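You operate a simulated robot arm through the tools that you are given. There is no shell and no other tool. Be economical: measure what you need, move in short steps, check, and stop when the job is done.

You are at the controls of a simulated robot arm. One attempt, no reset.

## Task
Clamp both easel ledges at 4.
Fine: turn each knob to LOOSE, slide the pointer to the number, knob back to TIGHT.
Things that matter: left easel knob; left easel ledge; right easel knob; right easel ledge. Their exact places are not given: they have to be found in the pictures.

It is judged by the outcome, as a careful person would: the job done as asked, and still so three seconds after it is handed in. It fails if anything else is knocked over, pushed out of place, dropped, spilled or broken.

## Robot
A 6-joint arm with a two-finger parallel gripper on a trunk, on a base that drives. Base frame: it is fixed to the floor where the robot stands at the start and does not move with it; the origin is under the middle of the robot, x ahead of it, y to its left, z up. Lengths are in m, angles in rad, forces in N, time in s.
Its first joint turns from -2.897 to 2.897 rad. Places, roughly: left easel knob [1.3, 0.4, 0.8]; left easel ledge [1.3, 0.3, 0.8]; right easel knob [0.7, -0.1, 0.8]; right easel ledge [0.7, -0.1, 0.8]. Payload 3.91 kg.
Tool frame: the origin (TCP) lies between the finger pads and is the grasp point; the fingertips stand 0.03 m ahead of it; z points along the fingers, y is the line along which they close. The gripper opens to 0.11 m. The fingers are 0.02 m wide and 0.01 m thick; the gripper's body (0.048 by 0.112 m) begins 0.055 m behind the TCP.
Orientation is that of the tool frame in the base frame, as [roll, pitch, yaw] about the fixed x, y, z axes, in that order (R = Rz(yaw) Ry(pitch) Rx(roll)). With the fingers straight down and closing along the base's y, the tool's x points along the base's -x, its y along +y and its z along -z.

## Interface
- The arm moves only by the tool move_arm. Its argument "commands" is a list that holds one entry, the list of rows, each a list of 6 numbers: the shift along the tool's x, y, z in m, then the turn, a rotation vector about the tool's x, y, z in rad. In form: [[[tx, ty, tz, wx, wy, wz], ...]]. A call has 1 to 12 rows; each row is the pose to reach, as a shift and turn from the pose commanded when the call began, along the tool's axes at that moment. "claw" is the opening in per cent of the stroke, from 0 (shut) to 100 (fully open), set as the call begins (left out, the last holds). Each row takes 0.2 s and may step no farther than 0.05 m and 0.15 rad from the row before; otherwise, or with a gripper value out of range, the whole call is refused. Where a pose cannot be reached the arm comes as near as it can. A force on the tool above 80 N (or 10 N above the force at the start of the call, whichever is more), or a blocked arm, ends the call early, and 0.2 s more pass. The fingers move at their own pace (about 0.153 m/s each) and stop on an object; they squeeze with about 36 N. The grip force told is the motor's: it shows also when the fingers shut on nothing. Time passes only in rows, and 0.2 s behind the last, so rows that repeat a pose let the fingers close. The reply holds the time, the measured pose of the TCP, the force on the tool along the base axes, the opening and the grip force, in the units named above and with some noise, with the torque about the TCP (base axes, N m) and any sound that the robot's microphone picked up.
- Cameras (640 x 400 px; columns grow to the right, rows downward): "scene" is now at [0.2148, 0.1968, 1.3763]; the picture's right is [-0.38, -0.93, 0.00], its down [-0.47, 0.19, -0.86] and it looks along [0.80, -0.32, -0.50] (base axes); focal length 274 px, centre (320, 200). "wrist" rides on the gripper at [0.072, 0.017, -0.103] in the tool frame; the picture's right is [-0.23, 0.97, 0.00], its down [-0.76, -0.18, -0.62] and it looks along [-0.61, -0.14, 0.78] (tool axes); focal length 222 px, centre (320, 200).
- get_image(camera): a new picture of that camera. It takes no simulated time.
- roll_base(legs): drives the robot by 1 to 6 legs, each [ahead, turn to the left] in m and rad, along the robot's own axes; the way and the turn of a leg run together, so that a leg with both is an arc; at most 1.5 m and 3.142 rad a leg. The arm and the cameras ride along, it lands a little off, and it stops where it bumps. It gives what a move gives.
- head_to(pan, tilt): turns the head with the scene camera to pan (to the left, within 2.094 rad either way) and tilt (down, from -0.506 to 1.204), counted from straight ahead of the robot. It gives what a move gives.
- locate(camera, pixels): for up to 12 pixels [column, row] of the newest picture of that camera ("zoom" is the newest enlarged one), the place [x, y, z] in the base frame of the surface seen there, good to about 0.003 m. It takes no simulated time.
- close_up(camera, box): a new picture of the part [left, top, right, bottom] of that camera's present view, enlarged. It takes no simulated time.
- hand_in(): hands the job in; it is judged then, once.

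Go step by step. Measure first, check grasps and placings, and put right what went wrong. The budget is 80 turns and 60 pictures, counting those below and the enlarged ones. Unless the task says otherwise, let go and move clear before handing in, and close with one line.

The tools are called after "Emit:" as name(argument=value, ...) on one line, values as JSON. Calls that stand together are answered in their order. move_arm: Moves the arm, as the interface text tells. Its arguments: {"type":"object","properties":{"commands":{"type":"array","items":{"type":"array","items":{"type":"array","items":{"type":"number"}}}},"claw":{"type":"number"}},"required":["commands"]} The other tools are called the same way: roll_base (legs) drives the base; head_to (pan, tilt) turns the head that bears the scene camera; get_image (camera) takes a picture; locate (camera, pixels) gives the place of the surface under pixels of a picture; close_up (camera, box) takes an enlarged picture of a part of a camera's view; hand_in () hands the job in.

At the start:

```text
t: 0.0
eef_pos: [0.6342, -0.0956, 1.1786]
orientation: [-3.141, -0.001, -3.14]
force: [-0.1, 0.4, 0.0]
torque: [0.0, -0.01, 0.03]
width: 0.11
gripper_force: 0.1
robot x, y, heading: [0.0008, -0.0036, 0.0]
head pan, tilt: [-0.386, 0.525]
```

scene: 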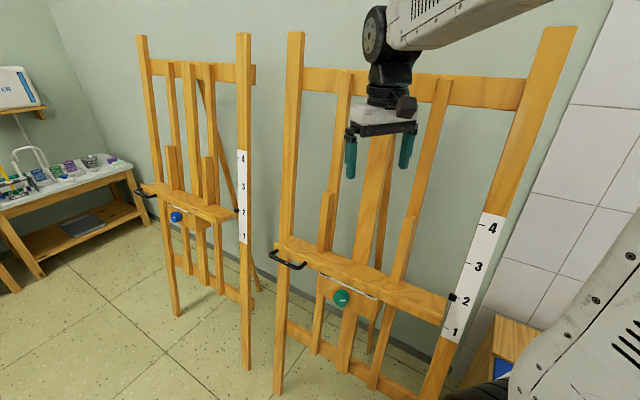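
wrist: 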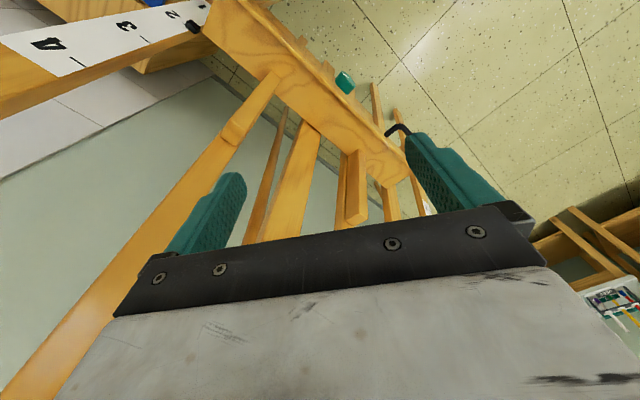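

The right easel shows a green knob near (341,298), a ledge with a black handle at (288,262), and a pointer near "2" at (452,297). The left easel has a blue knob at (176,217), a handle at (143,193) and a pointer at (237,210). I'll zoom in on both.

Emit:
close_up(camera="scene", box=[260, 200, 500, 350])

Emit:
close_up(camera="scene", box=[120, 130, 280, 250])

Emit:
locate(camera="scene", pixels=[[341, 298], [288, 264], [452, 297], [489, 226], [477, 267], [465, 301], [455, 332], [176, 217], [146, 194], [237, 210], [243, 160], [243, 236]])

```text
2.67 times, centred on (380, 275) of scene
```

zoom: 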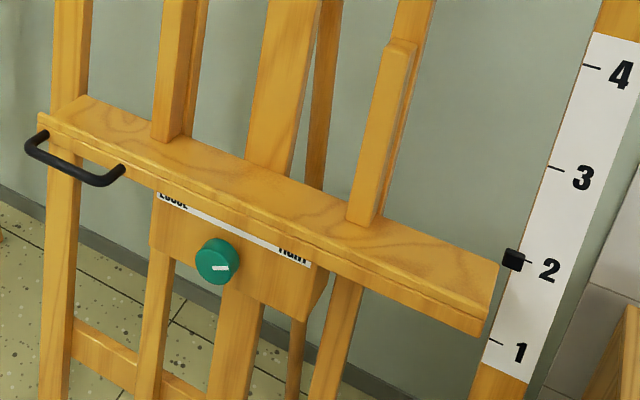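

```text
3.33 times, centred on (200, 190) of scene
```

zoom: 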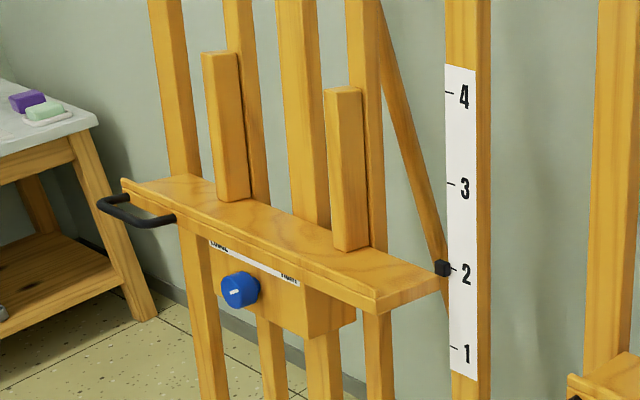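

```text
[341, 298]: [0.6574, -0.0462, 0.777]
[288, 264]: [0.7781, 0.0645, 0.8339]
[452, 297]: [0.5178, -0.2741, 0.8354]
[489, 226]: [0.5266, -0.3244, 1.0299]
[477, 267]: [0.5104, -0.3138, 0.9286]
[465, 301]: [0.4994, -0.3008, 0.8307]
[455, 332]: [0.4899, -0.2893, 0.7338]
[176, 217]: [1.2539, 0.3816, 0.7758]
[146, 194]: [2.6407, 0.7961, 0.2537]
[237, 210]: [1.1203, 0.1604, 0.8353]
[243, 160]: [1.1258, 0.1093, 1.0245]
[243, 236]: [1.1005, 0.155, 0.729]
```

Both pointers sit at 2, and one scale step is about 0.098 m along a post that leans slightly. I'll zoom in on the right knob and handle for geometry.

Emit:
close_up(camera="scene", box=[310, 265, 390, 315])

Emit:
locate(camera="zoom", pixels=[[248, 262], [210, 240], [280, 240], [250, 290], [200, 290], [120, 110], [500, 220], [350, 280], [150, 200], [265, 290], [185, 260], [240, 220]])

Emit:
close_up(camera="scene", box=[260, 235, 324, 275])

```text
8.00 times, centred on (350, 290) of scene
```

zoom: 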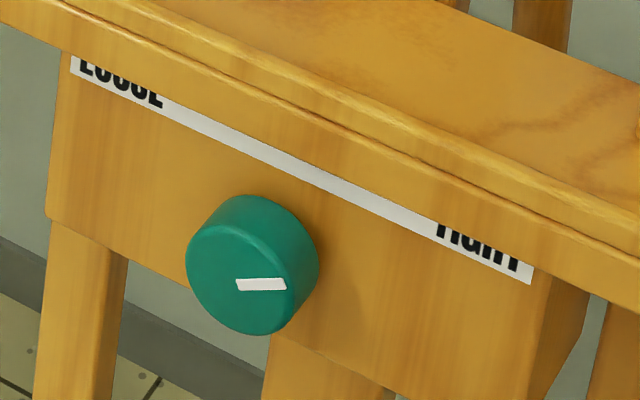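

```text
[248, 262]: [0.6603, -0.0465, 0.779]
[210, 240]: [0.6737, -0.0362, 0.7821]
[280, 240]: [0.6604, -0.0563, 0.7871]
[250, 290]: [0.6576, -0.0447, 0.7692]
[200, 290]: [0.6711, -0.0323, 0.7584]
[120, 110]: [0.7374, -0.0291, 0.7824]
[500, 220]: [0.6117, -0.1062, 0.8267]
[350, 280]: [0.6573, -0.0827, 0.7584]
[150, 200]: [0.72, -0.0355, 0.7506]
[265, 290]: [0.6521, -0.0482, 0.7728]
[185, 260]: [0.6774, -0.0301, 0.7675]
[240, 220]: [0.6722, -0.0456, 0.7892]
```

```text
10.00 times, centred on (292, 255) of scene
```

zoom: 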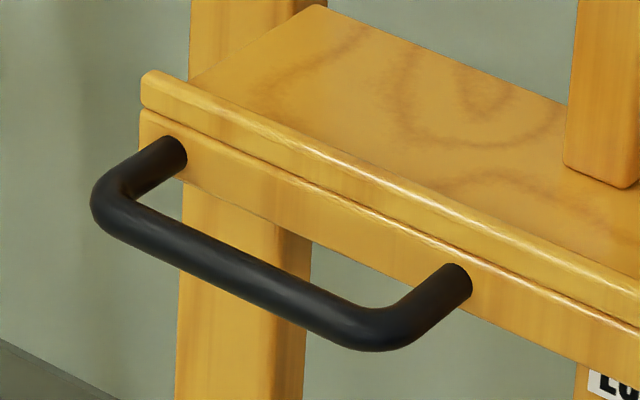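

The right easel faces roughly (-0.6,0.8), leaning back about 10°. The knob's mark is about 30° above right (at TIGHT), so LOOSE should be roughly 120° counter-clockwise. I want to stand in front of it near (0.18,0.6), so I'll check the floor to the left first.

Emit:
head_to(pan=1.0, tilt=0.7)

Emit:
get_image(camera="scene")

```text
t: 1.5
eef_pos: [0.6344, -0.0951, 1.1783]
orientation: [3.141, 0.002, -3.14]
force: [0.8, -0.7, 0.4]
torque: [0.05, -0.01, -0.01]
width: 0.11
gripper_force: 0.0
robot x, y, heading: [-0.0009, 0.0003, -0.001]
head pan, tilt: [1.0, 0.7]
```

```text
53 pictures are left
```

scene: 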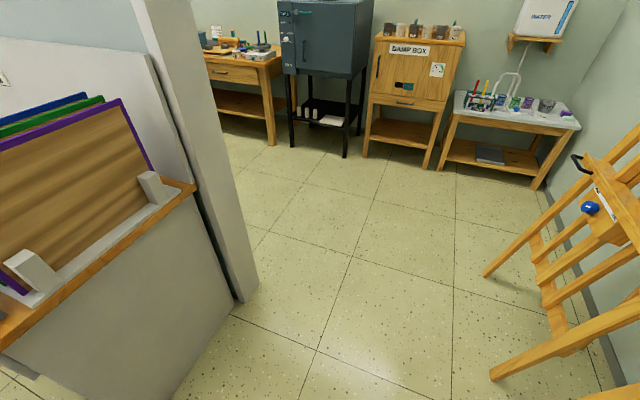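

There's a partition on the left whose corner is around (247,300). I'll measure it and the free floor.

Emit:
locate(camera="scene", pixels=[[240, 301], [180, 396], [195, 190], [135, 5], [205, 60], [10, 330], [350, 300], [450, 380], [590, 207], [580, 163], [490, 272], [495, 372]])

```text
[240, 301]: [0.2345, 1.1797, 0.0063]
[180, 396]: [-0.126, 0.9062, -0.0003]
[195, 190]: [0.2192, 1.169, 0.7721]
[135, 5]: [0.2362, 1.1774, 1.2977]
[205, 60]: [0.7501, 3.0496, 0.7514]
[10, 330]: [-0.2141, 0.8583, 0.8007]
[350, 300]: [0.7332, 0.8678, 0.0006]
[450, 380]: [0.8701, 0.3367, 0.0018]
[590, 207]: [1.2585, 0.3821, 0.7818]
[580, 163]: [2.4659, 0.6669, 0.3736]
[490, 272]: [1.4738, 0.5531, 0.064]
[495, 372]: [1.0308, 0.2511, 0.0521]
```

The partition stays about 0.5 m from (0.2,0.5), so that spot is safe. I'll drive there and turn to face the right easel.

Emit:
roll_base(legs=[[0, 1.15], [0.52, 0], [0, -2.08]])

Emit:
head_to(pan=0.0, tilt=0.6)

Emit:
get_image(camera="scene")

```text
t: 12.4
eef_pos: [0.5154, -0.0939, 1.1781]
orientation: [3.141, 0.0, 2.199]
force: [-0.2, 0.3, 0.3]
torque: [0.04, -0.01, -0.01]
width: 0.1099
gripper_force: 0.0
robot x, y, heading: [0.2205, 0.4739, -0.943]
head pan, tilt: [1.0, 0.7]
```

```text
t: 13.7
eef_pos: [0.5144, -0.0919, 1.178]
orientation: [3.14, 0.0, 2.197]
force: [-0.5, 0.0, -0.5]
torque: [0.03, -0.02, -0.02]
width: 0.1101
gripper_force: 0.1
robot x, y, heading: [0.2178, 0.4739, -0.945]
head pan, tilt: [0.0, 0.6]
```

```text
52 pictures are left
```

scene: 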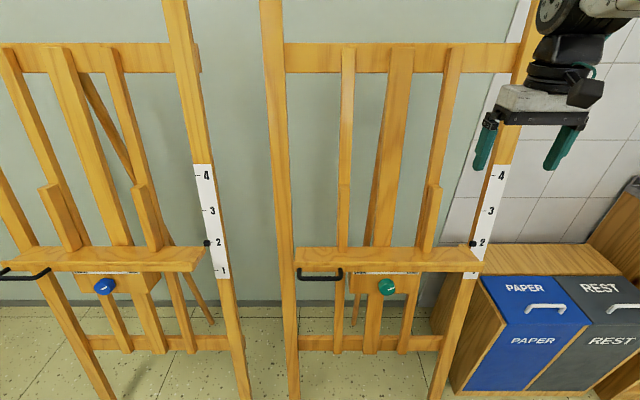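

I'm facing the right easel squarely now: knob at (387,287), handle at (320,275), pointer at (473,244). I'll measure with a zoom.

Emit:
close_up(camera="scene", box=[280, 230, 440, 330])

Emit:
locate(camera="zoom", pixels=[[427, 229], [400, 229], [450, 229], [427, 255], [300, 250], [520, 250], [75, 165], [160, 200], [245, 165], [160, 165], [300, 100], [560, 100]])

Emit:
close_up(camera="scene", box=[420, 150, 548, 230])

Emit:
locate(camera="scene", pixels=[[477, 228], [478, 248], [484, 212], [490, 180], [468, 277], [473, 244], [300, 100], [510, 66], [345, 180], [380, 180], [430, 200], [296, 255]])

```text
4.00 times, centred on (360, 280) of scene
```

zoom: 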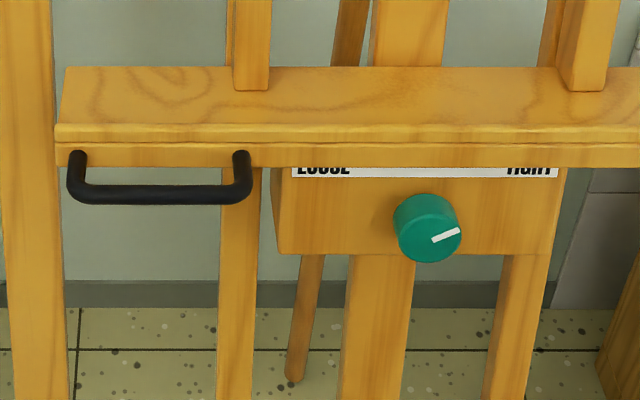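

```text
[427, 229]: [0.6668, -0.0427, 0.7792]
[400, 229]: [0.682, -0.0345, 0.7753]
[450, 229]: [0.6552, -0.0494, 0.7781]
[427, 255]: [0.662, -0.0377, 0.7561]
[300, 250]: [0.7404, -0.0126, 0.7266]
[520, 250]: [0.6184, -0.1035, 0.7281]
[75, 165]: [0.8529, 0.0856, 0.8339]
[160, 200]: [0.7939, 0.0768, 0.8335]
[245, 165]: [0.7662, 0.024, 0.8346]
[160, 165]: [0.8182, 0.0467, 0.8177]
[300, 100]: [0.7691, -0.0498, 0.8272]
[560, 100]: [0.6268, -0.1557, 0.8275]
```

```text
5.00 times, centred on (484, 190) of scene
```

zoom: 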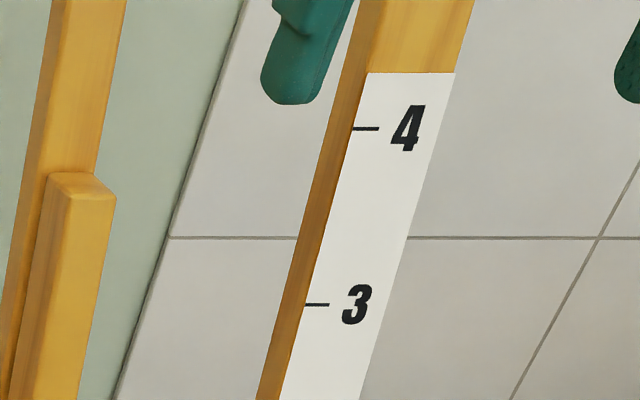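

```text
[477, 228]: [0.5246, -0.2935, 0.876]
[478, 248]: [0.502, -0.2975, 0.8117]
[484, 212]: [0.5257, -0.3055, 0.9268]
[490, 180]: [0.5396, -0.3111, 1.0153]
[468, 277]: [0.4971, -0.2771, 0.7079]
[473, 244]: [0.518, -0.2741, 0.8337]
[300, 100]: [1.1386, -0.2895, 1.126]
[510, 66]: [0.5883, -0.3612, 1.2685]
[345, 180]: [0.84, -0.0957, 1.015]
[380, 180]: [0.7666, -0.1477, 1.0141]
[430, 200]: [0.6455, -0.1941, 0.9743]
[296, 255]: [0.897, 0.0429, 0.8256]
```

The normal of the face is about (-0.59,0.79,0.166), the knob face centre is about (0.664,-0.043,0.774), and the knob sticks out about 3 cm. I'll tip the tool to face the knob from about 12 cm out.

Emit:
move_arm(commands=[[[0.0064, 0.0135, 0.035, 0, -0.1276, 0], [0.0128, 0.027, 0.07, 0, -0.2553, 0], [0.0192, 0.0404, 0.105, 0, -0.3829, 0], [0.0256, 0.0538, 0.14, 0, -0.5105, 0], [0.032, 0.0673, 0.175, 0, -0.638, 0], [0.0385, 0.0807, 0.21, 0, -0.7658, 0], [0.0449, 0.0942, 0.244, 0, -0.8935, 0], [0.0513, 0.1076, 0.279, 0, -1.021, 0], [0.0577, 0.1211, 0.314, 0, -1.149, 0], [0.0641, 0.1345, 0.349, 0, -1.276, 0], [0.0705, 0.148, 0.384, 0, -1.404, 0], [0.0705, 0.148, 0.384, 0, -1.404, 0]]], claw=65)

Emit:
get_image(camera="scene")

Emit:
get_image(camera="wrist")

```text
t: 16.3
eef_pos: [0.7438, -0.0007, 0.8974]
orientation: [-2.714, 1.329, 2.603]
force: [0.7, -0.1, -0.2]
torque: [0.0, -0.01, -0.01]
width: 0.0715
gripper_force: 0.1
out of reach, approached as far as the arm can: row 5, 6, 7, 8, 9, 10, 11, 12
robot x, y, heading: [0.2182, 0.4722, -0.951]
head pan, tilt: [0.0, 0.6]
```

```text
49 pictures are left
```

scene: 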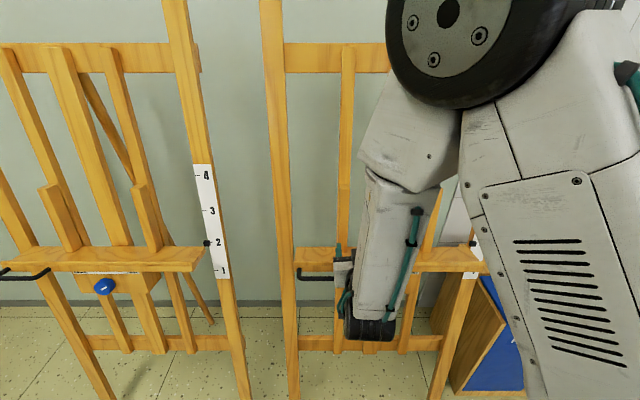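

```text
48 pictures are left
```

wrist: 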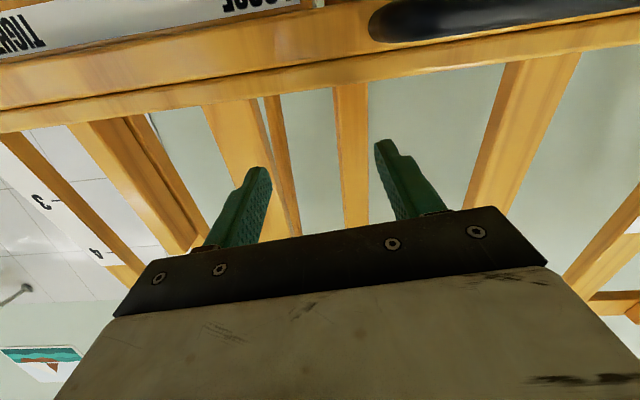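

The pose was out of reach because the robot stands too close, and the gripper now faces the easel just above the ledge without touching. I'll back straight out 0.12 m, then lift and retract the arm. A stand near (0.42,0.70) should serve both easels.

Emit:
roll_base(legs=[[-0.12, 0]])

Emit:
move_arm(commands=[[[-0.04, 0, -0.01, 0, 0, 0], [-0.08, 0, -0.03, 0, 0, 0], [-0.12, 0, -0.06, 0, 0, 0], [-0.16, 0, -0.09, 0, 0, 0], [-0.2, 0, -0.12, 0, 0, 0]]])

```text
t: 17.5
eef_pos: [0.6715, 0.0978, 0.8956]
orientation: [-2.714, 1.33, 2.6]
force: [-0.2, -0.3, 0.0]
torque: [-0.01, -0.03, -0.01]
width: 0.0715
gripper_force: 0.1
robot x, y, heading: [0.1446, 0.573, -0.941]
head pan, tilt: [0.0, 0.6]
```

```text
t: 18.7
eef_pos: [0.6608, 0.1664, 1.1218]
orientation: [-2.718, 1.325, 2.598]
force: [0.7, 0.5, 0.5]
torque: [0.0, -0.01, -0.03]
width: 0.0715
gripper_force: 0.1
out of reach, approached as far as the arm can: row 1, 2, 3, 4, 5
robot x, y, heading: [0.1508, 0.5727, -0.948]
head pan, tilt: [0.0, 0.6]
```

The gripper is clear and higher now, at (0.66,0.17,1.12). I'll drive to the shared stand point.

Emit:
roll_base(legs=[[0, 1.37], [0.3, 0], [0, -1.42]])

Emit:
get_image(camera="scene")

```text
t: 27.6
eef_pos: [0.9006, 0.2453, 1.1229]
orientation: [-2.717, 1.328, 2.52]
force: [0.0, 0.1, -0.4]
torque: [0.01, -0.01, -0.02]
width: 0.0714
gripper_force: 0.0
robot x, y, heading: [0.4217, 0.6936, -1.029]
head pan, tilt: [0.0, 0.6]
```

```text
47 pictures are left
```

scene: 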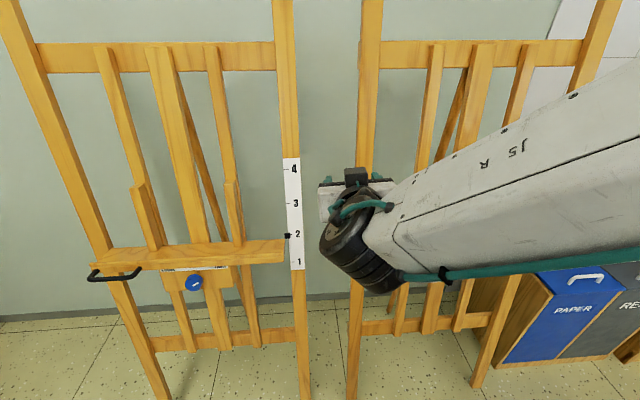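

Now at (0.42,0.69) with the gripper clear. I'll move to the pre-grasp 12 cm in front of the right knob and correct the orientation.

Emit:
move_arm(commands=[[[0.0, -0.044, 0.008, -0.011, -0.0055, 0.0071], [0.01, -0.09, 0.016, -0.022, -0.011, 0.0142], [0.03, -0.13, 0.024, -0.033, -0.0166, 0.0213], [0.06, -0.165, 0.032, -0.0444, -0.0222, 0.0284], [0.095, -0.195, 0.04, -0.0555, -0.0277, 0.0355], [0.13, -0.225, 0.048, -0.0665, -0.0333, 0.0425], [0.17, -0.25, 0.057, -0.0776, -0.0388, 0.0496], [0.21, -0.27, 0.065, -0.0887, -0.0444, 0.0567], [0.25, -0.29, 0.073, -0.0998, -0.05, 0.0638], [0.29, -0.31, 0.081, -0.111, -0.0555, 0.071], [0.325, -0.325, 0.086, -0.122, -0.061, 0.078], [0.353, -0.329, 0.089, -0.122, -0.061, 0.078]]], claw=65)

Emit:
get_image(camera="wrist")

Emit:
get_image(camera="scene")

```text
t: 30.1
eef_pos: [0.8312, 0.0808, 0.865]
orientation: [-2.373, 1.357, 2.848]
force: [-0.5, 0.8, 14.8]
torque: [-0.01, -0.64, 0.18]
width: 0.0703
gripper_force: 0.0
out of reach, approached as far as the arm can: row 1, 2, 3, 4, 5, 6, 7, 8, 9, 10, 11, 12
robot x, y, heading: [0.4234, 0.6919, -1.024]
head pan, tilt: [0.0, 0.6]
stopped in row 12: the force on the tool passed its limit at 118 N (the readings are from after the stop); the commanded pose is now the measured one
```

```text
46 pictures are left
```

wrist: 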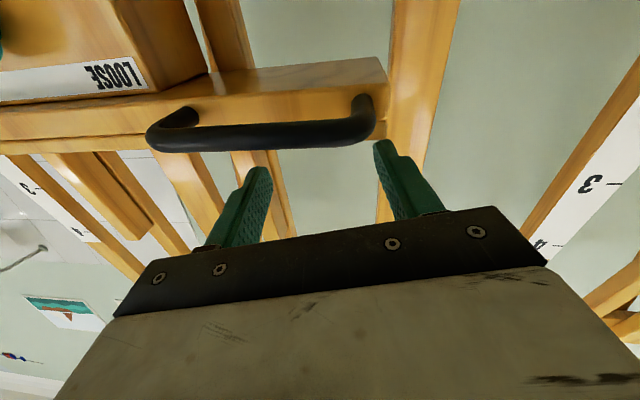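

```text
45 pictures are left
```

scene: 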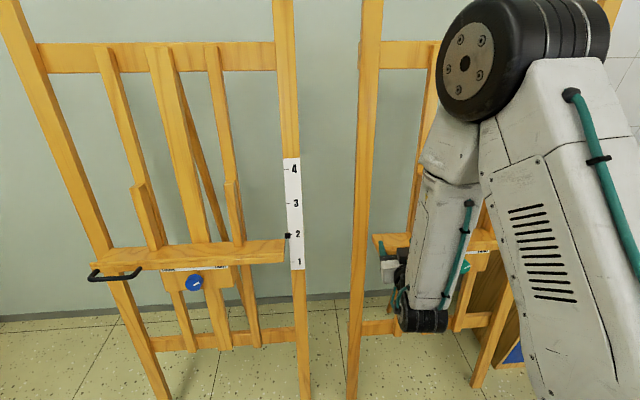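

The tool touched something below it (force 118 N, mostly vertical, probably the ledge or handle), and the arm is too cramped at this range. With the tool horizontal I need to stand about 0.93 m from the knob. I'll lift off and back out first, then check the ledge.

Emit:
move_arm(commands=[[[-0.03, 0, 0, 0, 0, 0], [-0.06, 0, -0.01, 0, 0, 0], [-0.09, 0, -0.03, 0, 0, 0], [-0.13, 0, -0.05, 0, 0, 0], [-0.17, 0, -0.07, 0, 0, 0], [-0.2, 0, -0.09, 0, 0, 0]]])

Emit:
close_up(camera="scene", box=[340, 160, 580, 310])

```text
t: 31.5
eef_pos: [0.8673, 0.1165, 1.0875]
orientation: [-2.391, 1.35, 2.829]
force: [0.3, -1.2, 0.3]
torque: [0.02, 0.03, -0.04]
width: 0.0716
gripper_force: 0.1
out of reach, approached as far as the arm can: row 2, 3, 4, 5, 6
robot x, y, heading: [0.4232, 0.6898, -1.028]
head pan, tilt: [0.0, 0.6]
```

```text
2.67 times, centred on (460, 235) of scene
```

zoom: 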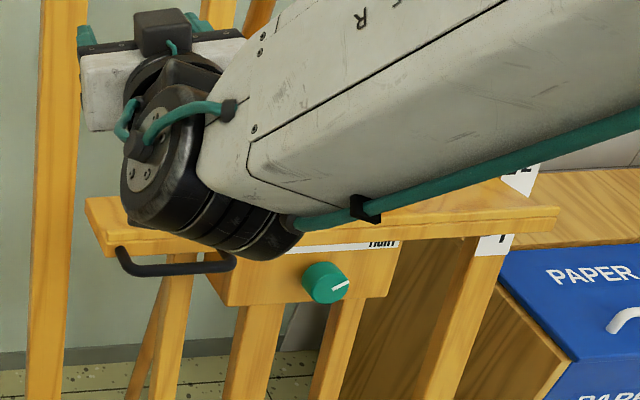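

The ledge and handle look undisturbed. Before sweeping the arm past the left easel, I'll measure its parts from the latest scene picture.

Emit:
locate(camera="scene", pixels=[[115, 279], [93, 276], [139, 272], [195, 283], [188, 283], [170, 290], [230, 285], [288, 235], [292, 250], [296, 180], [150, 255], [250, 250]])

```text
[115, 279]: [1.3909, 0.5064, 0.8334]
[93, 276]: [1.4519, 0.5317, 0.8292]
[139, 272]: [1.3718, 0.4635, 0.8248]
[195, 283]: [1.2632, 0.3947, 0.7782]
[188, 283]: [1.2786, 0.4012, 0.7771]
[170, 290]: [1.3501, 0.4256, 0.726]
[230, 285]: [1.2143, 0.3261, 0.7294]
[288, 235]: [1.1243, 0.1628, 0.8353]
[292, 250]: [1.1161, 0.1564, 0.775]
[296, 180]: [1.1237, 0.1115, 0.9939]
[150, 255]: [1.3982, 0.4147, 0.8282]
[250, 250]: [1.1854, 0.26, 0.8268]
```

Both easels face the same way and are coplanar, offset by (0.60,0.436). Standing near (0.5,0.88) gives about 0.93 m to either knob, so I'll drive there.

Emit:
roll_base(legs=[[0, 2.2], [0.205, 0], [0, -2.15]])

Emit:
get_image(camera="scene")

```text
t: 41.6
eef_pos: [1.2174, 0.7596, 1.0889]
orientation: [-2.384, 1.352, -2.685]
force: [-0.3, -0.5, -0.1]
torque: [0.0, 0.0, 0.04]
width: 0.0716
gripper_force: 0.1
robot x, y, heading: [0.4899, 0.8387, -0.202]
head pan, tilt: [0.0, 0.6]
stopped in leg 3: the robot was blocked; the commanded pose is now the measured one
```

```text
43 pictures are left
```

scene: 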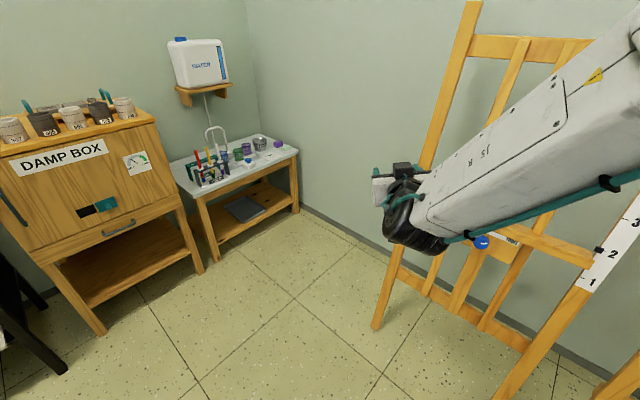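

Blocked partway at heading -0.2, most likely by the base's rear-left corner against the partition corner. I'll ease forward and look back to confirm.

Emit:
roll_base(legs=[[0.1, 0]])

Emit:
head_to(pan=2.05, tilt=0.9)

Emit:
get_image(camera="scene")

```text
t: 42.8
eef_pos: [1.3146, 0.7377, 1.0895]
orientation: [-2.385, 1.354, -2.687]
force: [-0.9, 0.2, 0.3]
torque: [0.01, 0.01, -0.04]
width: 0.0714
gripper_force: 0.0
robot x, y, heading: [0.5897, 0.8156, -0.206]
head pan, tilt: [0.0, 0.6]
```

```text
t: 44.7
eef_pos: [1.3156, 0.7391, 1.0879]
orientation: [-2.385, 1.353, -2.687]
force: [0.6, 0.9, -0.6]
torque: [0.0, -0.02, 0.0]
width: 0.0717
gripper_force: 0.1
robot x, y, heading: [0.5897, 0.8173, -0.206]
head pan, tilt: [2.051, 0.901]
```

```text
42 pictures are left
```

scene: 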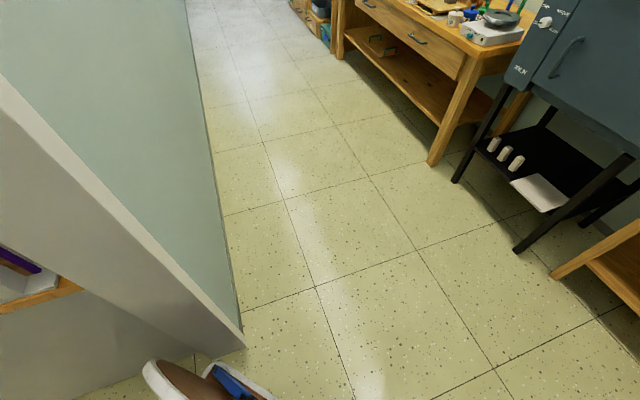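

There's an item at (200,380) near the partition foot, either part of my base or an object. I'll check it.

Emit:
close_up(camera="scene", box=[100, 300, 300, 400])

Emit:
locate(camera="scene", pixels=[[150, 368], [185, 372], [230, 380], [265, 396], [242, 345]])

```text
3.20 times, centred on (200, 350) of scene
```

zoom: 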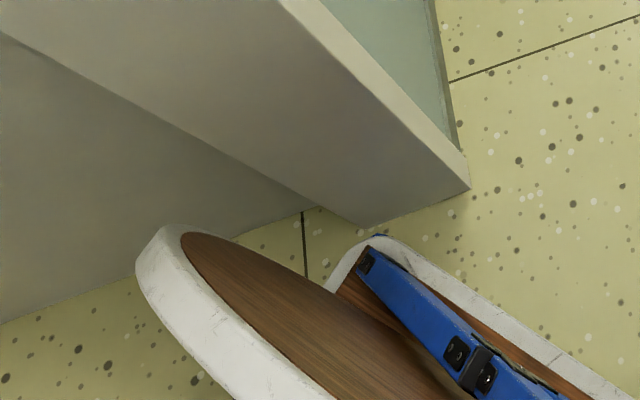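

```text
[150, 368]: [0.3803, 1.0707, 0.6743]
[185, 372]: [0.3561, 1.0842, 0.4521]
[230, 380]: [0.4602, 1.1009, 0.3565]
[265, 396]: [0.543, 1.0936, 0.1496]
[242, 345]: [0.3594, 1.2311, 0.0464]
```

That is my own base with its rear at about 0.38 m radius, so only the wall was bumped. Now there's room to turn towards the right easel.

Emit:
roll_base(legs=[[0, -0.8]])

Emit:
head_to(pan=-0.35, tilt=0.6)

Emit:
get_image(camera="scene")

```text
t: 47.2
eef_pos: [1.0408, 0.2425, 1.0887]
orientation: [-2.384, 1.353, 2.797]
force: [-0.8, -0.7, -1.1]
torque: [0.01, 0.0, -0.01]
width: 0.0713
gripper_force: 0.1
robot x, y, heading: [0.5872, 0.8161, -1.005]
head pan, tilt: [2.051, 0.901]
```

```text
t: 49.4
eef_pos: [1.0392, 0.2425, 1.088]
orientation: [-2.384, 1.351, 2.797]
force: [0.8, 0.1, -0.3]
torque: [0.05, 0.02, -0.01]
width: 0.0715
gripper_force: 0.1
robot x, y, heading: [0.5888, 0.8173, -1.005]
head pan, tilt: [-0.351, 0.6]
```

```text
40 pictures are left
```

scene: 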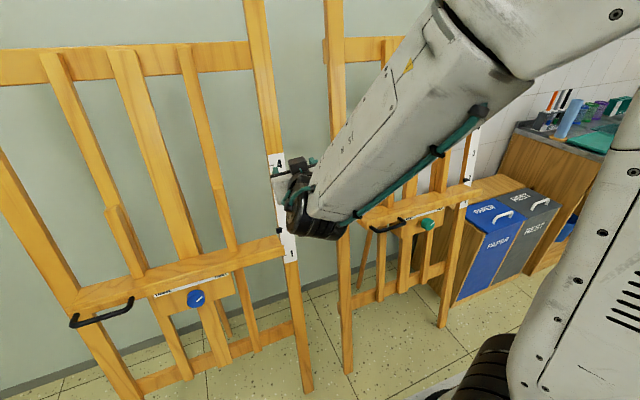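

I'll back off slightly more to about 0.92 m from the knob, then read the pose.

Emit:
roll_base(legs=[[-0.06, 0]])

```text
t: 50.4
eef_pos: [1.009, 0.2932, 1.0892]
orientation: [-2.381, 1.352, 2.802]
force: [-0.5, -0.5, 0.0]
torque: [-0.02, -0.02, 0.03]
width: 0.0717
gripper_force: 0.0
robot x, y, heading: [0.5561, 0.8667, -1.008]
head pan, tilt: [-0.351, 0.6]
```

Emit:
move_arm(commands=[[[0.0, -0.04, -0.01, -0.02, 0, 0.013], [0.0, -0.08, -0.02, -0.04, -0.001, 0.027], [0.0, -0.125, -0.03, -0.06, -0.002, 0.04], [0.0, -0.17, -0.03, -0.08, -0.003, 0.055], [0.02, -0.21, -0.02, -0.1, -0.004, 0.067], [0.04, -0.25, -0.01, -0.12, -0.005, 0.08], [0.06, -0.29, 0.0, -0.14, -0.005, 0.094], [0.09, -0.32, 0.01, -0.16, -0.006, 0.107], [0.12, -0.35, 0.02, -0.182, -0.007, 0.122], [0.15, -0.385, 0.02, -0.182, -0.007, 0.122], [0.18, -0.42, 0.03, -0.182, -0.007, 0.122], [0.21, -0.437, 0.03, -0.182, -0.007, 0.122]]], claw=65)

```text
t: 53.0
eef_pos: [0.9831, 0.2893, 1.14]
orientation: [-3.134, 1.405, 2.21]
force: [0.1, 0.4, -0.5]
torque: [0.0, -0.01, 0.04]
width: 0.0716
gripper_force: 0.1
out of reach, approached as far as the arm can: row 1, 2, 3, 4, 5, 6, 7, 8, 9, 10, 11, 12
robot x, y, heading: [0.5607, 0.8661, -1.008]
head pan, tilt: [-0.351, 0.6]
```

The orientation was reached but the position did not follow, which suggests a joint limit. I'll look at the arm.

Emit:
get_image(camera="scene")

Emit:
get_image(camera="wrist")

```text
39 pictures are left
```

scene: 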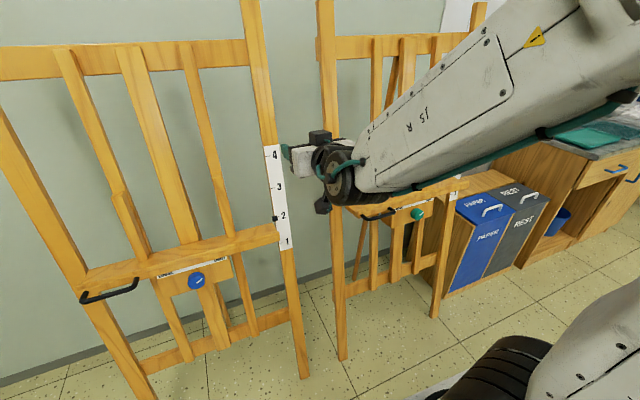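

```text
38 pictures are left
```

wrist: 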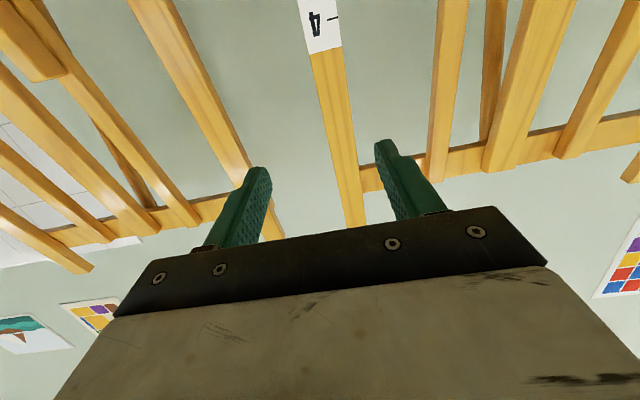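

The orientation is now right and the tool lies in line with the arm. I'll probe the envelope here in free space by lowering straight down 0.3 m.

Emit:
move_arm(commands=[[[0.049, 0, 0.008, 0, 0, 0], [0.098, 0, 0.016, 0, 0, 0], [0.147, 0, 0.024, 0, 0, 0], [0.196, 0, 0.032, 0, 0, 0], [0.245, 0, 0.04, 0, 0, 0], [0.294, 0, 0.048, 0, 0, 0], [0.335, 0, 0.055, 0, 0, 0], [0.335, 0, 0.055, 0, 0, 0]]])

```text
t: 54.8
eef_pos: [1.0401, 0.266, 0.8072]
orientation: [-2.442, 1.327, 2.881]
force: [-0.4, 0.8, -0.4]
torque: [0.02, 0.0, -0.02]
width: 0.0716
gripper_force: 0.0
out of reach, approached as far as the arm can: row 1, 2, 3, 4, 5, 6, 7, 8
robot x, y, heading: [0.5526, 0.8685, -1.0]
head pan, tilt: [-0.351, 0.6]
```

With a horizontal tool at z 0.8, the arm needs at least 0.78 m radius and wants to be in line with its target. So the base should stand sideways, heading along (-0.8,-0.6), with the arm turned left. It can then slide parallel to both easels close to the partition. First I raise the arm.

Emit:
move_arm(commands=[[[-0.0385, -0.0105, -0.014, -0.005, -0.003, 0.019], [-0.077, -0.021, -0.028, -0.01, -0.006, 0.038], [-0.1155, -0.0315, -0.042, -0.016, -0.009, 0.056], [-0.154, -0.042, -0.056, -0.021, -0.012, 0.075], [-0.1925, -0.0525, -0.07, -0.026, -0.014, 0.094], [-0.231, -0.063, -0.084, -0.031, -0.017, 0.112], [-0.2695, -0.0735, -0.098, -0.037, -0.02, 0.131], [-0.308, -0.084, -0.112, -0.042, -0.023, 0.15], [-0.308, -0.084, -0.112, -0.042, -0.023, 0.15]]])

```text
t: 56.8
eef_pos: [0.9843, 0.2901, 1.1413]
orientation: [-3.133, 1.402, 2.214]
force: [-0.3, 0.8, 0.9]
torque: [-0.01, -0.01, -0.04]
width: 0.0715
gripper_force: 0.1
out of reach, approached as far as the arm can: row 2, 3, 4, 5, 6, 7, 8, 9
robot x, y, heading: [0.5569, 0.8653, -1.0]
head pan, tilt: [-0.351, 0.6]
```

Emit:
move_arm(commands=[[[0.0002, 0.0465, -0.0015, -0.0641, 0, -0.0108], [0.001, 0.0928, -0.0059, -0.1282, 0, -0.0216], [0.0022, 0.1387, -0.0134, -0.1923, 0, -0.0324], [0.004, 0.1841, -0.0238, -0.2564, 0, -0.0432], [0.0062, 0.2286, -0.037, -0.3205, 0, -0.054], [0.0088, 0.2722, -0.053, -0.3845, 0, -0.0647], [0.012, 0.3146, -0.0719, -0.4486, 0, -0.0755], [0.0155, 0.3558, -0.0934, -0.5127, 0, -0.0863], [0.0195, 0.3954, -0.1175, -0.5768, 0, -0.0971], [0.0239, 0.4333, -0.144, -0.6409, 0, -0.1079], [0.0288, 0.4694, -0.173, -0.705, 0, -0.1187], [0.0339, 0.5035, -0.2041, -0.7691, 0, -0.1295]]])

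Emit:
move_arm(commands=[[[0.0002, 0.0465, -0.0015, -0.0641, 0, -0.0108], [0.001, 0.0928, -0.0059, -0.1282, 0, -0.0216], [0.0022, 0.1387, -0.0134, -0.1923, 0, -0.0324], [0.004, 0.1841, -0.0238, -0.2564, 0, -0.0432], [0.0062, 0.2286, -0.037, -0.3205, 0, -0.054], [0.0088, 0.2722, -0.053, -0.3845, 0, -0.0647], [0.012, 0.3146, -0.0719, -0.4486, 0, -0.0755], [0.0155, 0.3558, -0.0934, -0.5127, 0, -0.0863], [0.0195, 0.3954, -0.1175, -0.5768, 0, -0.0971], [0.0239, 0.4333, -0.144, -0.6409, 0, -0.1079], [0.0288, 0.4694, -0.173, -0.705, 0, -0.1187], [0.0339, 0.5035, -0.2041, -0.7691, 0, -0.1295]]])

```text
t: 59.4
eef_pos: [1.2637, 0.757, 1.1414]
orientation: [-3.137, 1.404, 2.994]
force: [0.0, -0.9, -0.5]
torque: [0.03, -0.01, 0.01]
width: 0.0712
gripper_force: 0.0
robot x, y, heading: [0.5565, 0.8663, -1.002]
head pan, tilt: [-0.351, 0.6]
```

```text
t: 60.5
eef_pos: [1.3095, 0.8334, 1.1589]
orientation: [3.05, 1.428, 2.985]
force: [0.5, -0.1, -0.1]
torque: [0.01, -0.04, 0.01]
width: 0.0712
gripper_force: 0.0
robot x, y, heading: [0.5561, 0.8681, -1.002]
head pan, tilt: [-0.351, 0.6]
stopped in row 5: the arm was blocked; the commanded pose is now the measured one
```

The arm's left swing jammed at about +0.96 rad, probably on the camera mast, so I'll use the right side instead: base heading +0.64 with the arm swung right. I'll unjam first.

Emit:
move_arm(commands=[[[0.011, -0.04, -0.019, 0.042, 0.012, 0], [0.022, -0.079, -0.038, 0.083, 0.024, 0], [0.022, -0.079, -0.038, 0.083, 0.024, 0]]])

Emit:
move_arm(commands=[[[0.0002, -0.0465, -0.0015, 0.0641, 0, 0.0108], [0.001, -0.0928, -0.0059, 0.1282, 0, 0.0216], [0.0022, -0.1387, -0.0134, 0.1923, 0, 0.0324], [0.004, -0.1841, -0.0238, 0.2564, 0, 0.0432], [0.0062, -0.2286, -0.037, 0.3205, 0, 0.054], [0.0088, -0.2722, -0.053, 0.3845, 0, 0.0647], [0.012, -0.3146, -0.0719, 0.4486, 0, 0.0755], [0.0155, -0.3558, -0.0934, 0.5127, 0, 0.0863], [0.0195, -0.3954, -0.1175, 0.5768, 0, 0.0971], [0.0239, -0.4333, -0.144, 0.6409, 0, 0.1079], [0.0288, -0.4694, -0.173, 0.705, 0, 0.1187], [0.0339, -0.5035, -0.2041, 0.7691, 0, 0.1295]]])

Emit:
roll_base(legs=[[0.06, 0], [0, 1.82]])

```text
t: 61.3
eef_pos: [1.2597, 0.759, 1.14]
orientation: [-3.139, 1.404, 3.002]
force: [-0.6, 0.1, -0.6]
torque: [-0.02, -0.03, 0.01]
width: 0.0716
gripper_force: 0.0
robot x, y, heading: [0.5567, 0.8668, -1.009]
head pan, tilt: [-0.351, 0.6]
```

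```text
t: 63.9
eef_pos: [0.9871, 0.2909, 1.1431]
orientation: [-3.134, 1.404, 2.222]
force: [0.4, 0.4, 0.3]
torque: [-0.02, 0.0, 0.02]
width: 0.0713
gripper_force: 0.0
out of reach, approached as far as the arm can: row 12
robot x, y, heading: [0.5558, 0.8709, -1.001]
head pan, tilt: [-0.351, 0.6]
```

```text
t: 69.2
eef_pos: [1.0527, 1.366, 1.1426]
orientation: [-3.134, 1.403, -2.264]
force: [-0.5, 0.3, -0.3]
torque: [0.01, 0.04, 0.01]
width: 0.0716
gripper_force: 0.1
robot x, y, heading: [0.5922, 0.8157, 0.797]
head pan, tilt: [-0.351, 0.6]
```

I'm at (0.592,0.816) heading 0.80. The arm moves freely between about +0.07 and +0.9 rad of bearing but not right of about 0. So I'll stand in front of the left easel with heading about -1.23 and use the arm about 0.3 rad to the left.

Emit:
roll_base(legs=[[0, 0.21], [0.33, 0], [0, -2.24]])

```text
t: 74.4
eef_pos: [1.429, 1.3761, 1.1432]
orientation: [-3.129, 1.401, -2.731]
force: [-0.2, 0.2, -0.1]
torque: [-0.01, 0.01, 0.01]
width: 0.0716
gripper_force: 0.1
robot x, y, heading: [0.768, 1.0897, 0.353]
head pan, tilt: [-0.351, 0.6]
stopped in leg 3: the robot was blocked; the commanded pose is now the measured one
```

Emit:
roll_base(legs=[[0.1, 0], [0, -1.58]])

Emit:
head_to(pan=0.2, tilt=0.6)

Emit:
get_image(camera="scene")

```text
t: 79.4
eef_pos: [1.1497, 0.4659, 1.1426]
orientation: [-3.13, 1.402, 1.984]
force: [0.5, -0.2, -0.1]
torque: [0.01, 0.02, 0.02]
width: 0.0715
gripper_force: 0.1
robot x, y, heading: [0.8632, 1.1219, -1.217]
head pan, tilt: [-0.351, 0.6]
```

```text
t: 80.4
eef_pos: [1.1497, 0.4655, 1.1446]
orientation: [-3.128, 1.402, 1.985]
force: [0.7, 0.0, 0.9]
torque: [-0.01, 0.05, 0.01]
width: 0.0713
gripper_force: 0.1
robot x, y, heading: [0.8637, 1.1259, -1.218]
head pan, tilt: [0.201, 0.6]
```

```text
37 pictures are left
```

scene: 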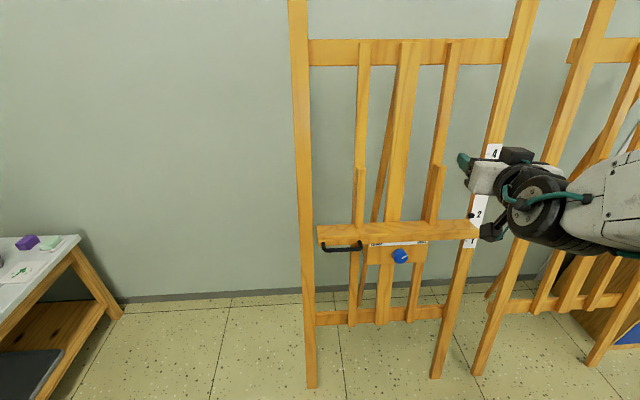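

I have a clear view of the left easel: knob at (400,256), handle at (341,247), pointer at (471,215). I'll measure it precisely.

Emit:
close_up(camera="scene", box=[310, 200, 438, 280])

Emit:
locate(camera="zoom", pixels=[[445, 283], [425, 283], [470, 283], [450, 305], [300, 280], [570, 280], [330, 225], [560, 225], [70, 240], [155, 248], [240, 240], [160, 215]])

```text
5.00 times, centred on (374, 240) of scene
```

zoom: 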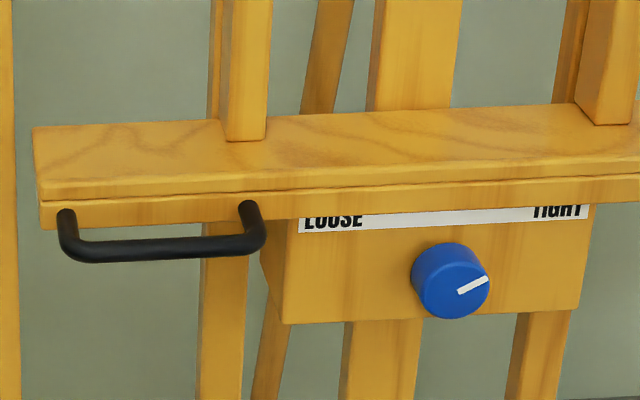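

```text
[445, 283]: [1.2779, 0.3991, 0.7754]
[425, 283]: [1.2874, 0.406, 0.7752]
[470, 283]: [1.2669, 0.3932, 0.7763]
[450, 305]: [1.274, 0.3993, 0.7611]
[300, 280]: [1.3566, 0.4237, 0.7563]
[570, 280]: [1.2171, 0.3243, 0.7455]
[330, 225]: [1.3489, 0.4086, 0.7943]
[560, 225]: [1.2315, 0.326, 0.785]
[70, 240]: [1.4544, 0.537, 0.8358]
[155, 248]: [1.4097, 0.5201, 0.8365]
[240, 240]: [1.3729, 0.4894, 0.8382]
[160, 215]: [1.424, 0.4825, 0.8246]
```

The left knob face centre is about (1.272,0.397,0.773), normal (-0.575,0.801,0.166). I'll move to 10 cm in front of it.

Emit:
move_arm(commands=[[[0.043, 0.008, 0.009, -0.026, 0, -0.004], [0.087, 0.016, 0.018, -0.051, 0, -0.009], [0.13, 0.024, 0.028, -0.077, 0, -0.013], [0.174, 0.032, 0.037, -0.103, 0, -0.017], [0.217, 0.04, 0.046, -0.128, 0, -0.022], [0.26, 0.048, 0.055, -0.154, 0, -0.026], [0.304, 0.056, 0.065, -0.18, 0, -0.03], [0.347, 0.064, 0.074, -0.205, 0, -0.0345], [0.347, 0.064, 0.074, -0.205, 0, -0.0345]]], claw=65)

Emit:
get_image(camera="scene")

Emit:
get_image(camera="wrist")

```text
t: 82.4
eef_pos: [1.2815, 0.4838, 0.8248]
orientation: [-2.495, 1.332, 2.78]
force: [1.0, 0.6, 0.7]
torque: [0.04, 0.03, -0.05]
width: 0.0717
gripper_force: 0.1
out of reach, approached as far as the arm can: row 1, 2, 3, 4, 5, 6, 7, 8, 9
robot x, y, heading: [0.8603, 1.1241, -1.212]
head pan, tilt: [0.201, 0.6]
```

```text
35 pictures are left
```

scene: 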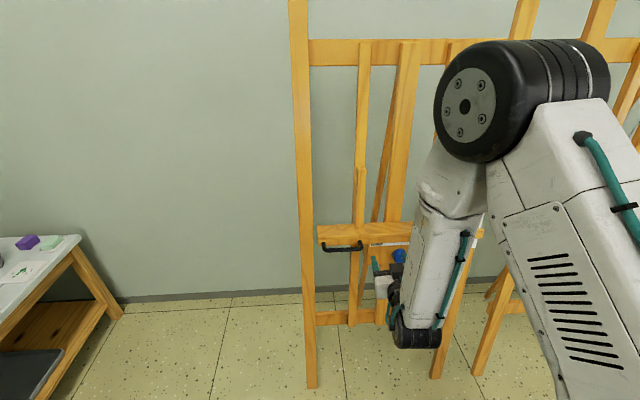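

```text
34 pictures are left
```

wrist: 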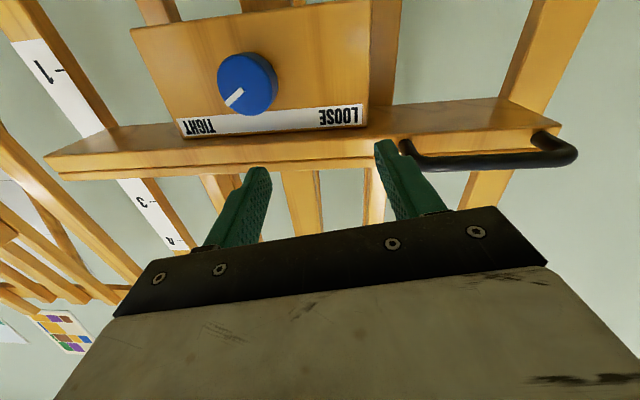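

The forearm is vertical with the wrist bent to its limit, so I'm still too close. I'll back the base off 0.18 m and continue.

Emit:
roll_base(legs=[[-0.18, 0]])

```text
t: 83.9
eef_pos: [1.2181, 0.6534, 0.8251]
orientation: [-2.494, 1.33, 2.775]
force: [0.3, -0.1, 0.7]
torque: [-0.01, -0.02, -0.01]
width: 0.0716
gripper_force: 0.1
robot x, y, heading: [0.7983, 1.2919, -1.221]
head pan, tilt: [0.201, 0.6]
```

Emit:
move_arm(commands=[[[0.004, -0.018, 0.031, -0.015, -0.006, 0.026], [0.008, -0.037, 0.061, -0.03, -0.012, 0.053], [0.012, -0.055, 0.092, -0.046, -0.018, 0.079], [0.016, -0.074, 0.122, -0.061, -0.024, 0.106], [0.02, -0.092, 0.153, -0.076, -0.03, 0.132], [0.02, -0.092, 0.153, -0.076, -0.03, 0.132]]])

Emit:
get_image(camera="wrist")

```text
t: 85.3
eef_pos: [1.3012, 0.523, 0.8051]
orientation: [-2.8, 1.378, 2.425]
force: [0.7, -0.3, 0.2]
torque: [0.05, 0.0, 0.0]
width: 0.0715
gripper_force: 0.0
out of reach, approached as far as the arm can: row 1, 2, 3, 4, 5, 6
robot x, y, heading: [0.799, 1.296, -1.223]
head pan, tilt: [0.201, 0.6]
```

```text
33 pictures are left
```

wrist: 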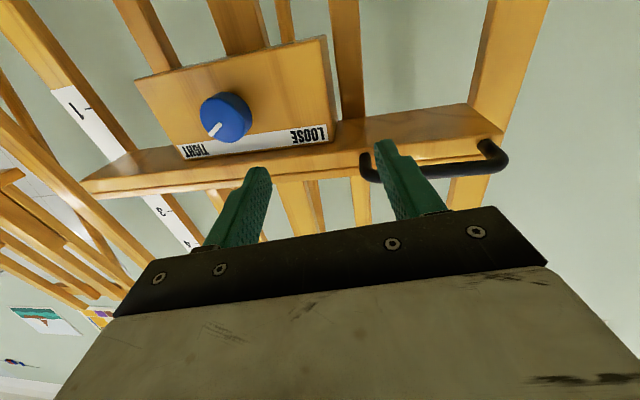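

With a larger radius the tool still drifted left. The readings show the tool can point right of the arm's plane but not left of it, so the robot must stand in line with or to the right of each knob. I'll retract the arm and shift the base to the right.

Emit:
move_arm(commands=[[[-0.033, -0.004, -0.026, -0.004, -0.002, 0.007], [-0.066, -0.008, -0.053, -0.008, -0.004, 0.013], [-0.098, -0.012, -0.079, -0.011, -0.005, 0.02], [-0.131, -0.016, -0.106, -0.015, -0.007, 0.026], [-0.164, -0.02, -0.132, -0.019, -0.009, 0.033], [-0.197, -0.024, -0.159, -0.023, -0.011, 0.039], [-0.229, -0.028, -0.185, -0.026, -0.012, 0.046], [-0.262, -0.032, -0.212, -0.03, -0.014, 0.052], [-0.295, -0.036, -0.238, -0.034, -0.016, 0.059], [-0.295, -0.036, -0.238, -0.034, -0.016, 0.059]]])

Emit:
roll_base(legs=[[0, -0.64], [0.2, 0], [0, 0.62]])

```text
t: 87.5
eef_pos: [1.1987, 0.6724, 1.1406]
orientation: [3.141, 1.406, 2.11]
force: [-0.3, 1.0, 0.6]
torque: [0.0, 0.03, 0.03]
width: 0.0714
gripper_force: 0.1
robot x, y, heading: [0.7946, 1.2946, -1.213]
head pan, tilt: [0.201, 0.6]
```

```text
t: 92.5
eef_pos: [1.1404, 0.4826, 1.1399]
orientation: [3.141, 1.405, 2.108]
force: [-0.2, 0.4, -0.9]
torque: [-0.03, -0.03, -0.03]
width: 0.0712
gripper_force: 0.1
robot x, y, heading: [0.7434, 1.1072, -1.222]
head pan, tilt: [0.201, 0.6]
```

Emit:
move_arm(commands=[[[0.042, 0.008, 0.0125, -0.01, 0, -0.002], [0.0845, 0.015, 0.025, -0.021, 0, -0.0035], [0.127, 0.023, 0.0375, -0.031, 0, -0.005], [0.169, 0.03, 0.05, -0.042, 0, -0.007], [0.211, 0.038, 0.0625, -0.052, 0, -0.009], [0.2535, 0.046, 0.075, -0.063, 0, -0.0105], [0.296, 0.053, 0.0875, -0.073, 0, -0.012], [0.338, 0.061, 0.1, -0.0834, 0, -0.014], [0.338, 0.061, 0.1, -0.0834, 0, -0.014]]])

Emit:
get_image(camera="wrist")

```text
t: 94.5
eef_pos: [1.2335, 0.4486, 0.8141]
orientation: [-2.583, 1.361, 2.741]
force: [0.2, 0.5, 0.6]
torque: [0.01, 0.01, 0.02]
width: 0.0717
gripper_force: 0.1
out of reach, approached as far as the arm can: row 4, 5, 6, 7, 8, 9
robot x, y, heading: [0.7439, 1.1027, -1.219]
head pan, tilt: [0.201, 0.6]
```

```text
32 pictures are left
```

wrist: 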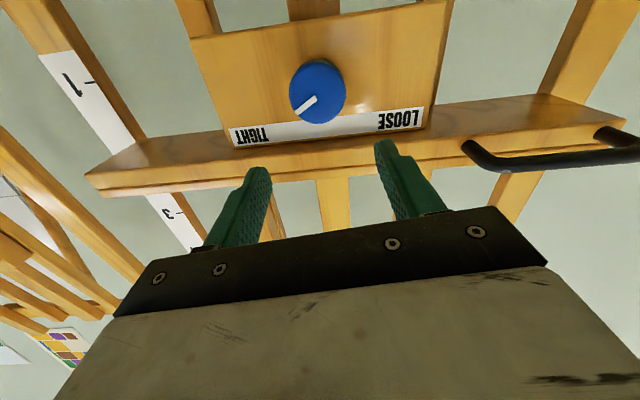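

The tool is centred on the knob in the wrist view (knob at (318,92), fingers around it). The limit here is only how near and low it can be, so moving forward and down should be reachable. I'll step to fingertips just at the knob face.

Emit:
move_arm(commands=[[[0.0145, 0.0025, 0.018, -0.0095, -0.006, 0.055], [0.029, 0.005, 0.0356, -0.019, -0.012, 0.109], [0.029, 0.005, 0.0356, -0.019, -0.012, 0.109]]])

Emit:
get_image(camera="wrist")

Emit:
get_image(camera="scene")

```text
t: 95.3
eef_pos: [1.2647, 0.4137, 0.804]
orientation: [-2.668, 1.371, 2.658]
force: [-0.5, -0.2, -0.3]
torque: [0.01, 0.0, 0.02]
width: 0.0715
gripper_force: 0.1
out of reach, approached as far as the arm can: row 1, 2, 3
robot x, y, heading: [0.7417, 1.1091, -1.218]
head pan, tilt: [0.201, 0.6]
```

```text
31 pictures are left
```

wrist: 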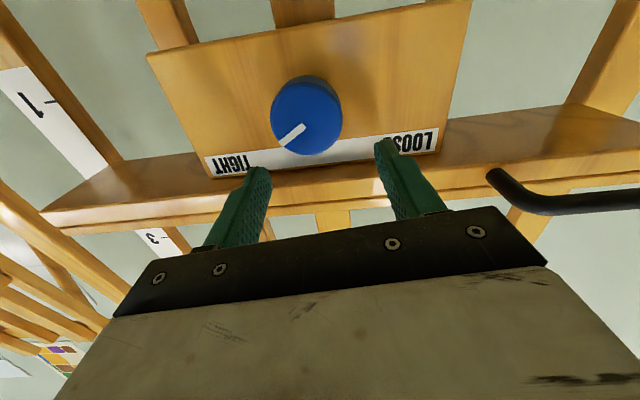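

```text
30 pictures are left
```

scene: 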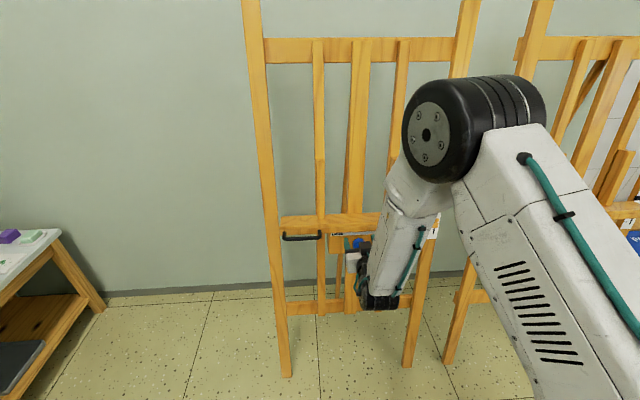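

The tool can't come lower here. The consistent roll error suggests joint 4 is at its limit, so the tool must point about 0.3 rad right of the arm's plane. I'll retract and re-park about 0.25 m to the right of the knob's line.

Emit:
move_arm(commands=[[[0.0, 0.0, -0.04, 0, 0, 0.01], [-0.02, -0.003, -0.07, 0, 0, 0.02], [-0.06, -0.007, -0.085, -0.004, -0.003, 0.03], [-0.1, -0.011, -0.095, -0.006, -0.005, 0.04], [-0.14, -0.015, -0.11, -0.008, -0.006, 0.05], [-0.18, -0.019, -0.12, -0.01, -0.008, 0.06], [-0.22, -0.022, -0.13, -0.012, -0.009, 0.07], [-0.26, -0.026, -0.14, -0.014, -0.01, 0.08], [-0.306, -0.03, -0.156, -0.0155, -0.012, 0.089]]])

Emit:
roll_base(legs=[[0, -0.795], [0.285, 0], [0, 1.0], [-0.09, 0]])

```text
t: 97.3
eef_pos: [1.2058, 0.4938, 1.1322]
orientation: [3.14, 1.403, 2.192]
force: [0.2, 1.0, -0.1]
torque: [-0.05, 0.01, -0.02]
width: 0.0717
gripper_force: 0.1
out of reach, approached as far as the arm can: row 1, 2, 3
robot x, y, heading: [0.7427, 1.1038, -1.218]
head pan, tilt: [0.201, 0.6]
```

```text
t: 104.6
eef_pos: [1.1335, 0.4048, 1.1316]
orientation: [3.141, 1.405, 2.368]
force: [0.9, -0.5, -0.5]
torque: [-0.01, 0.01, -0.02]
width: 0.0718
gripper_force: 0.1
robot x, y, heading: [0.5733, 0.9268, -1.046]
head pan, tilt: [0.201, 0.6]
```

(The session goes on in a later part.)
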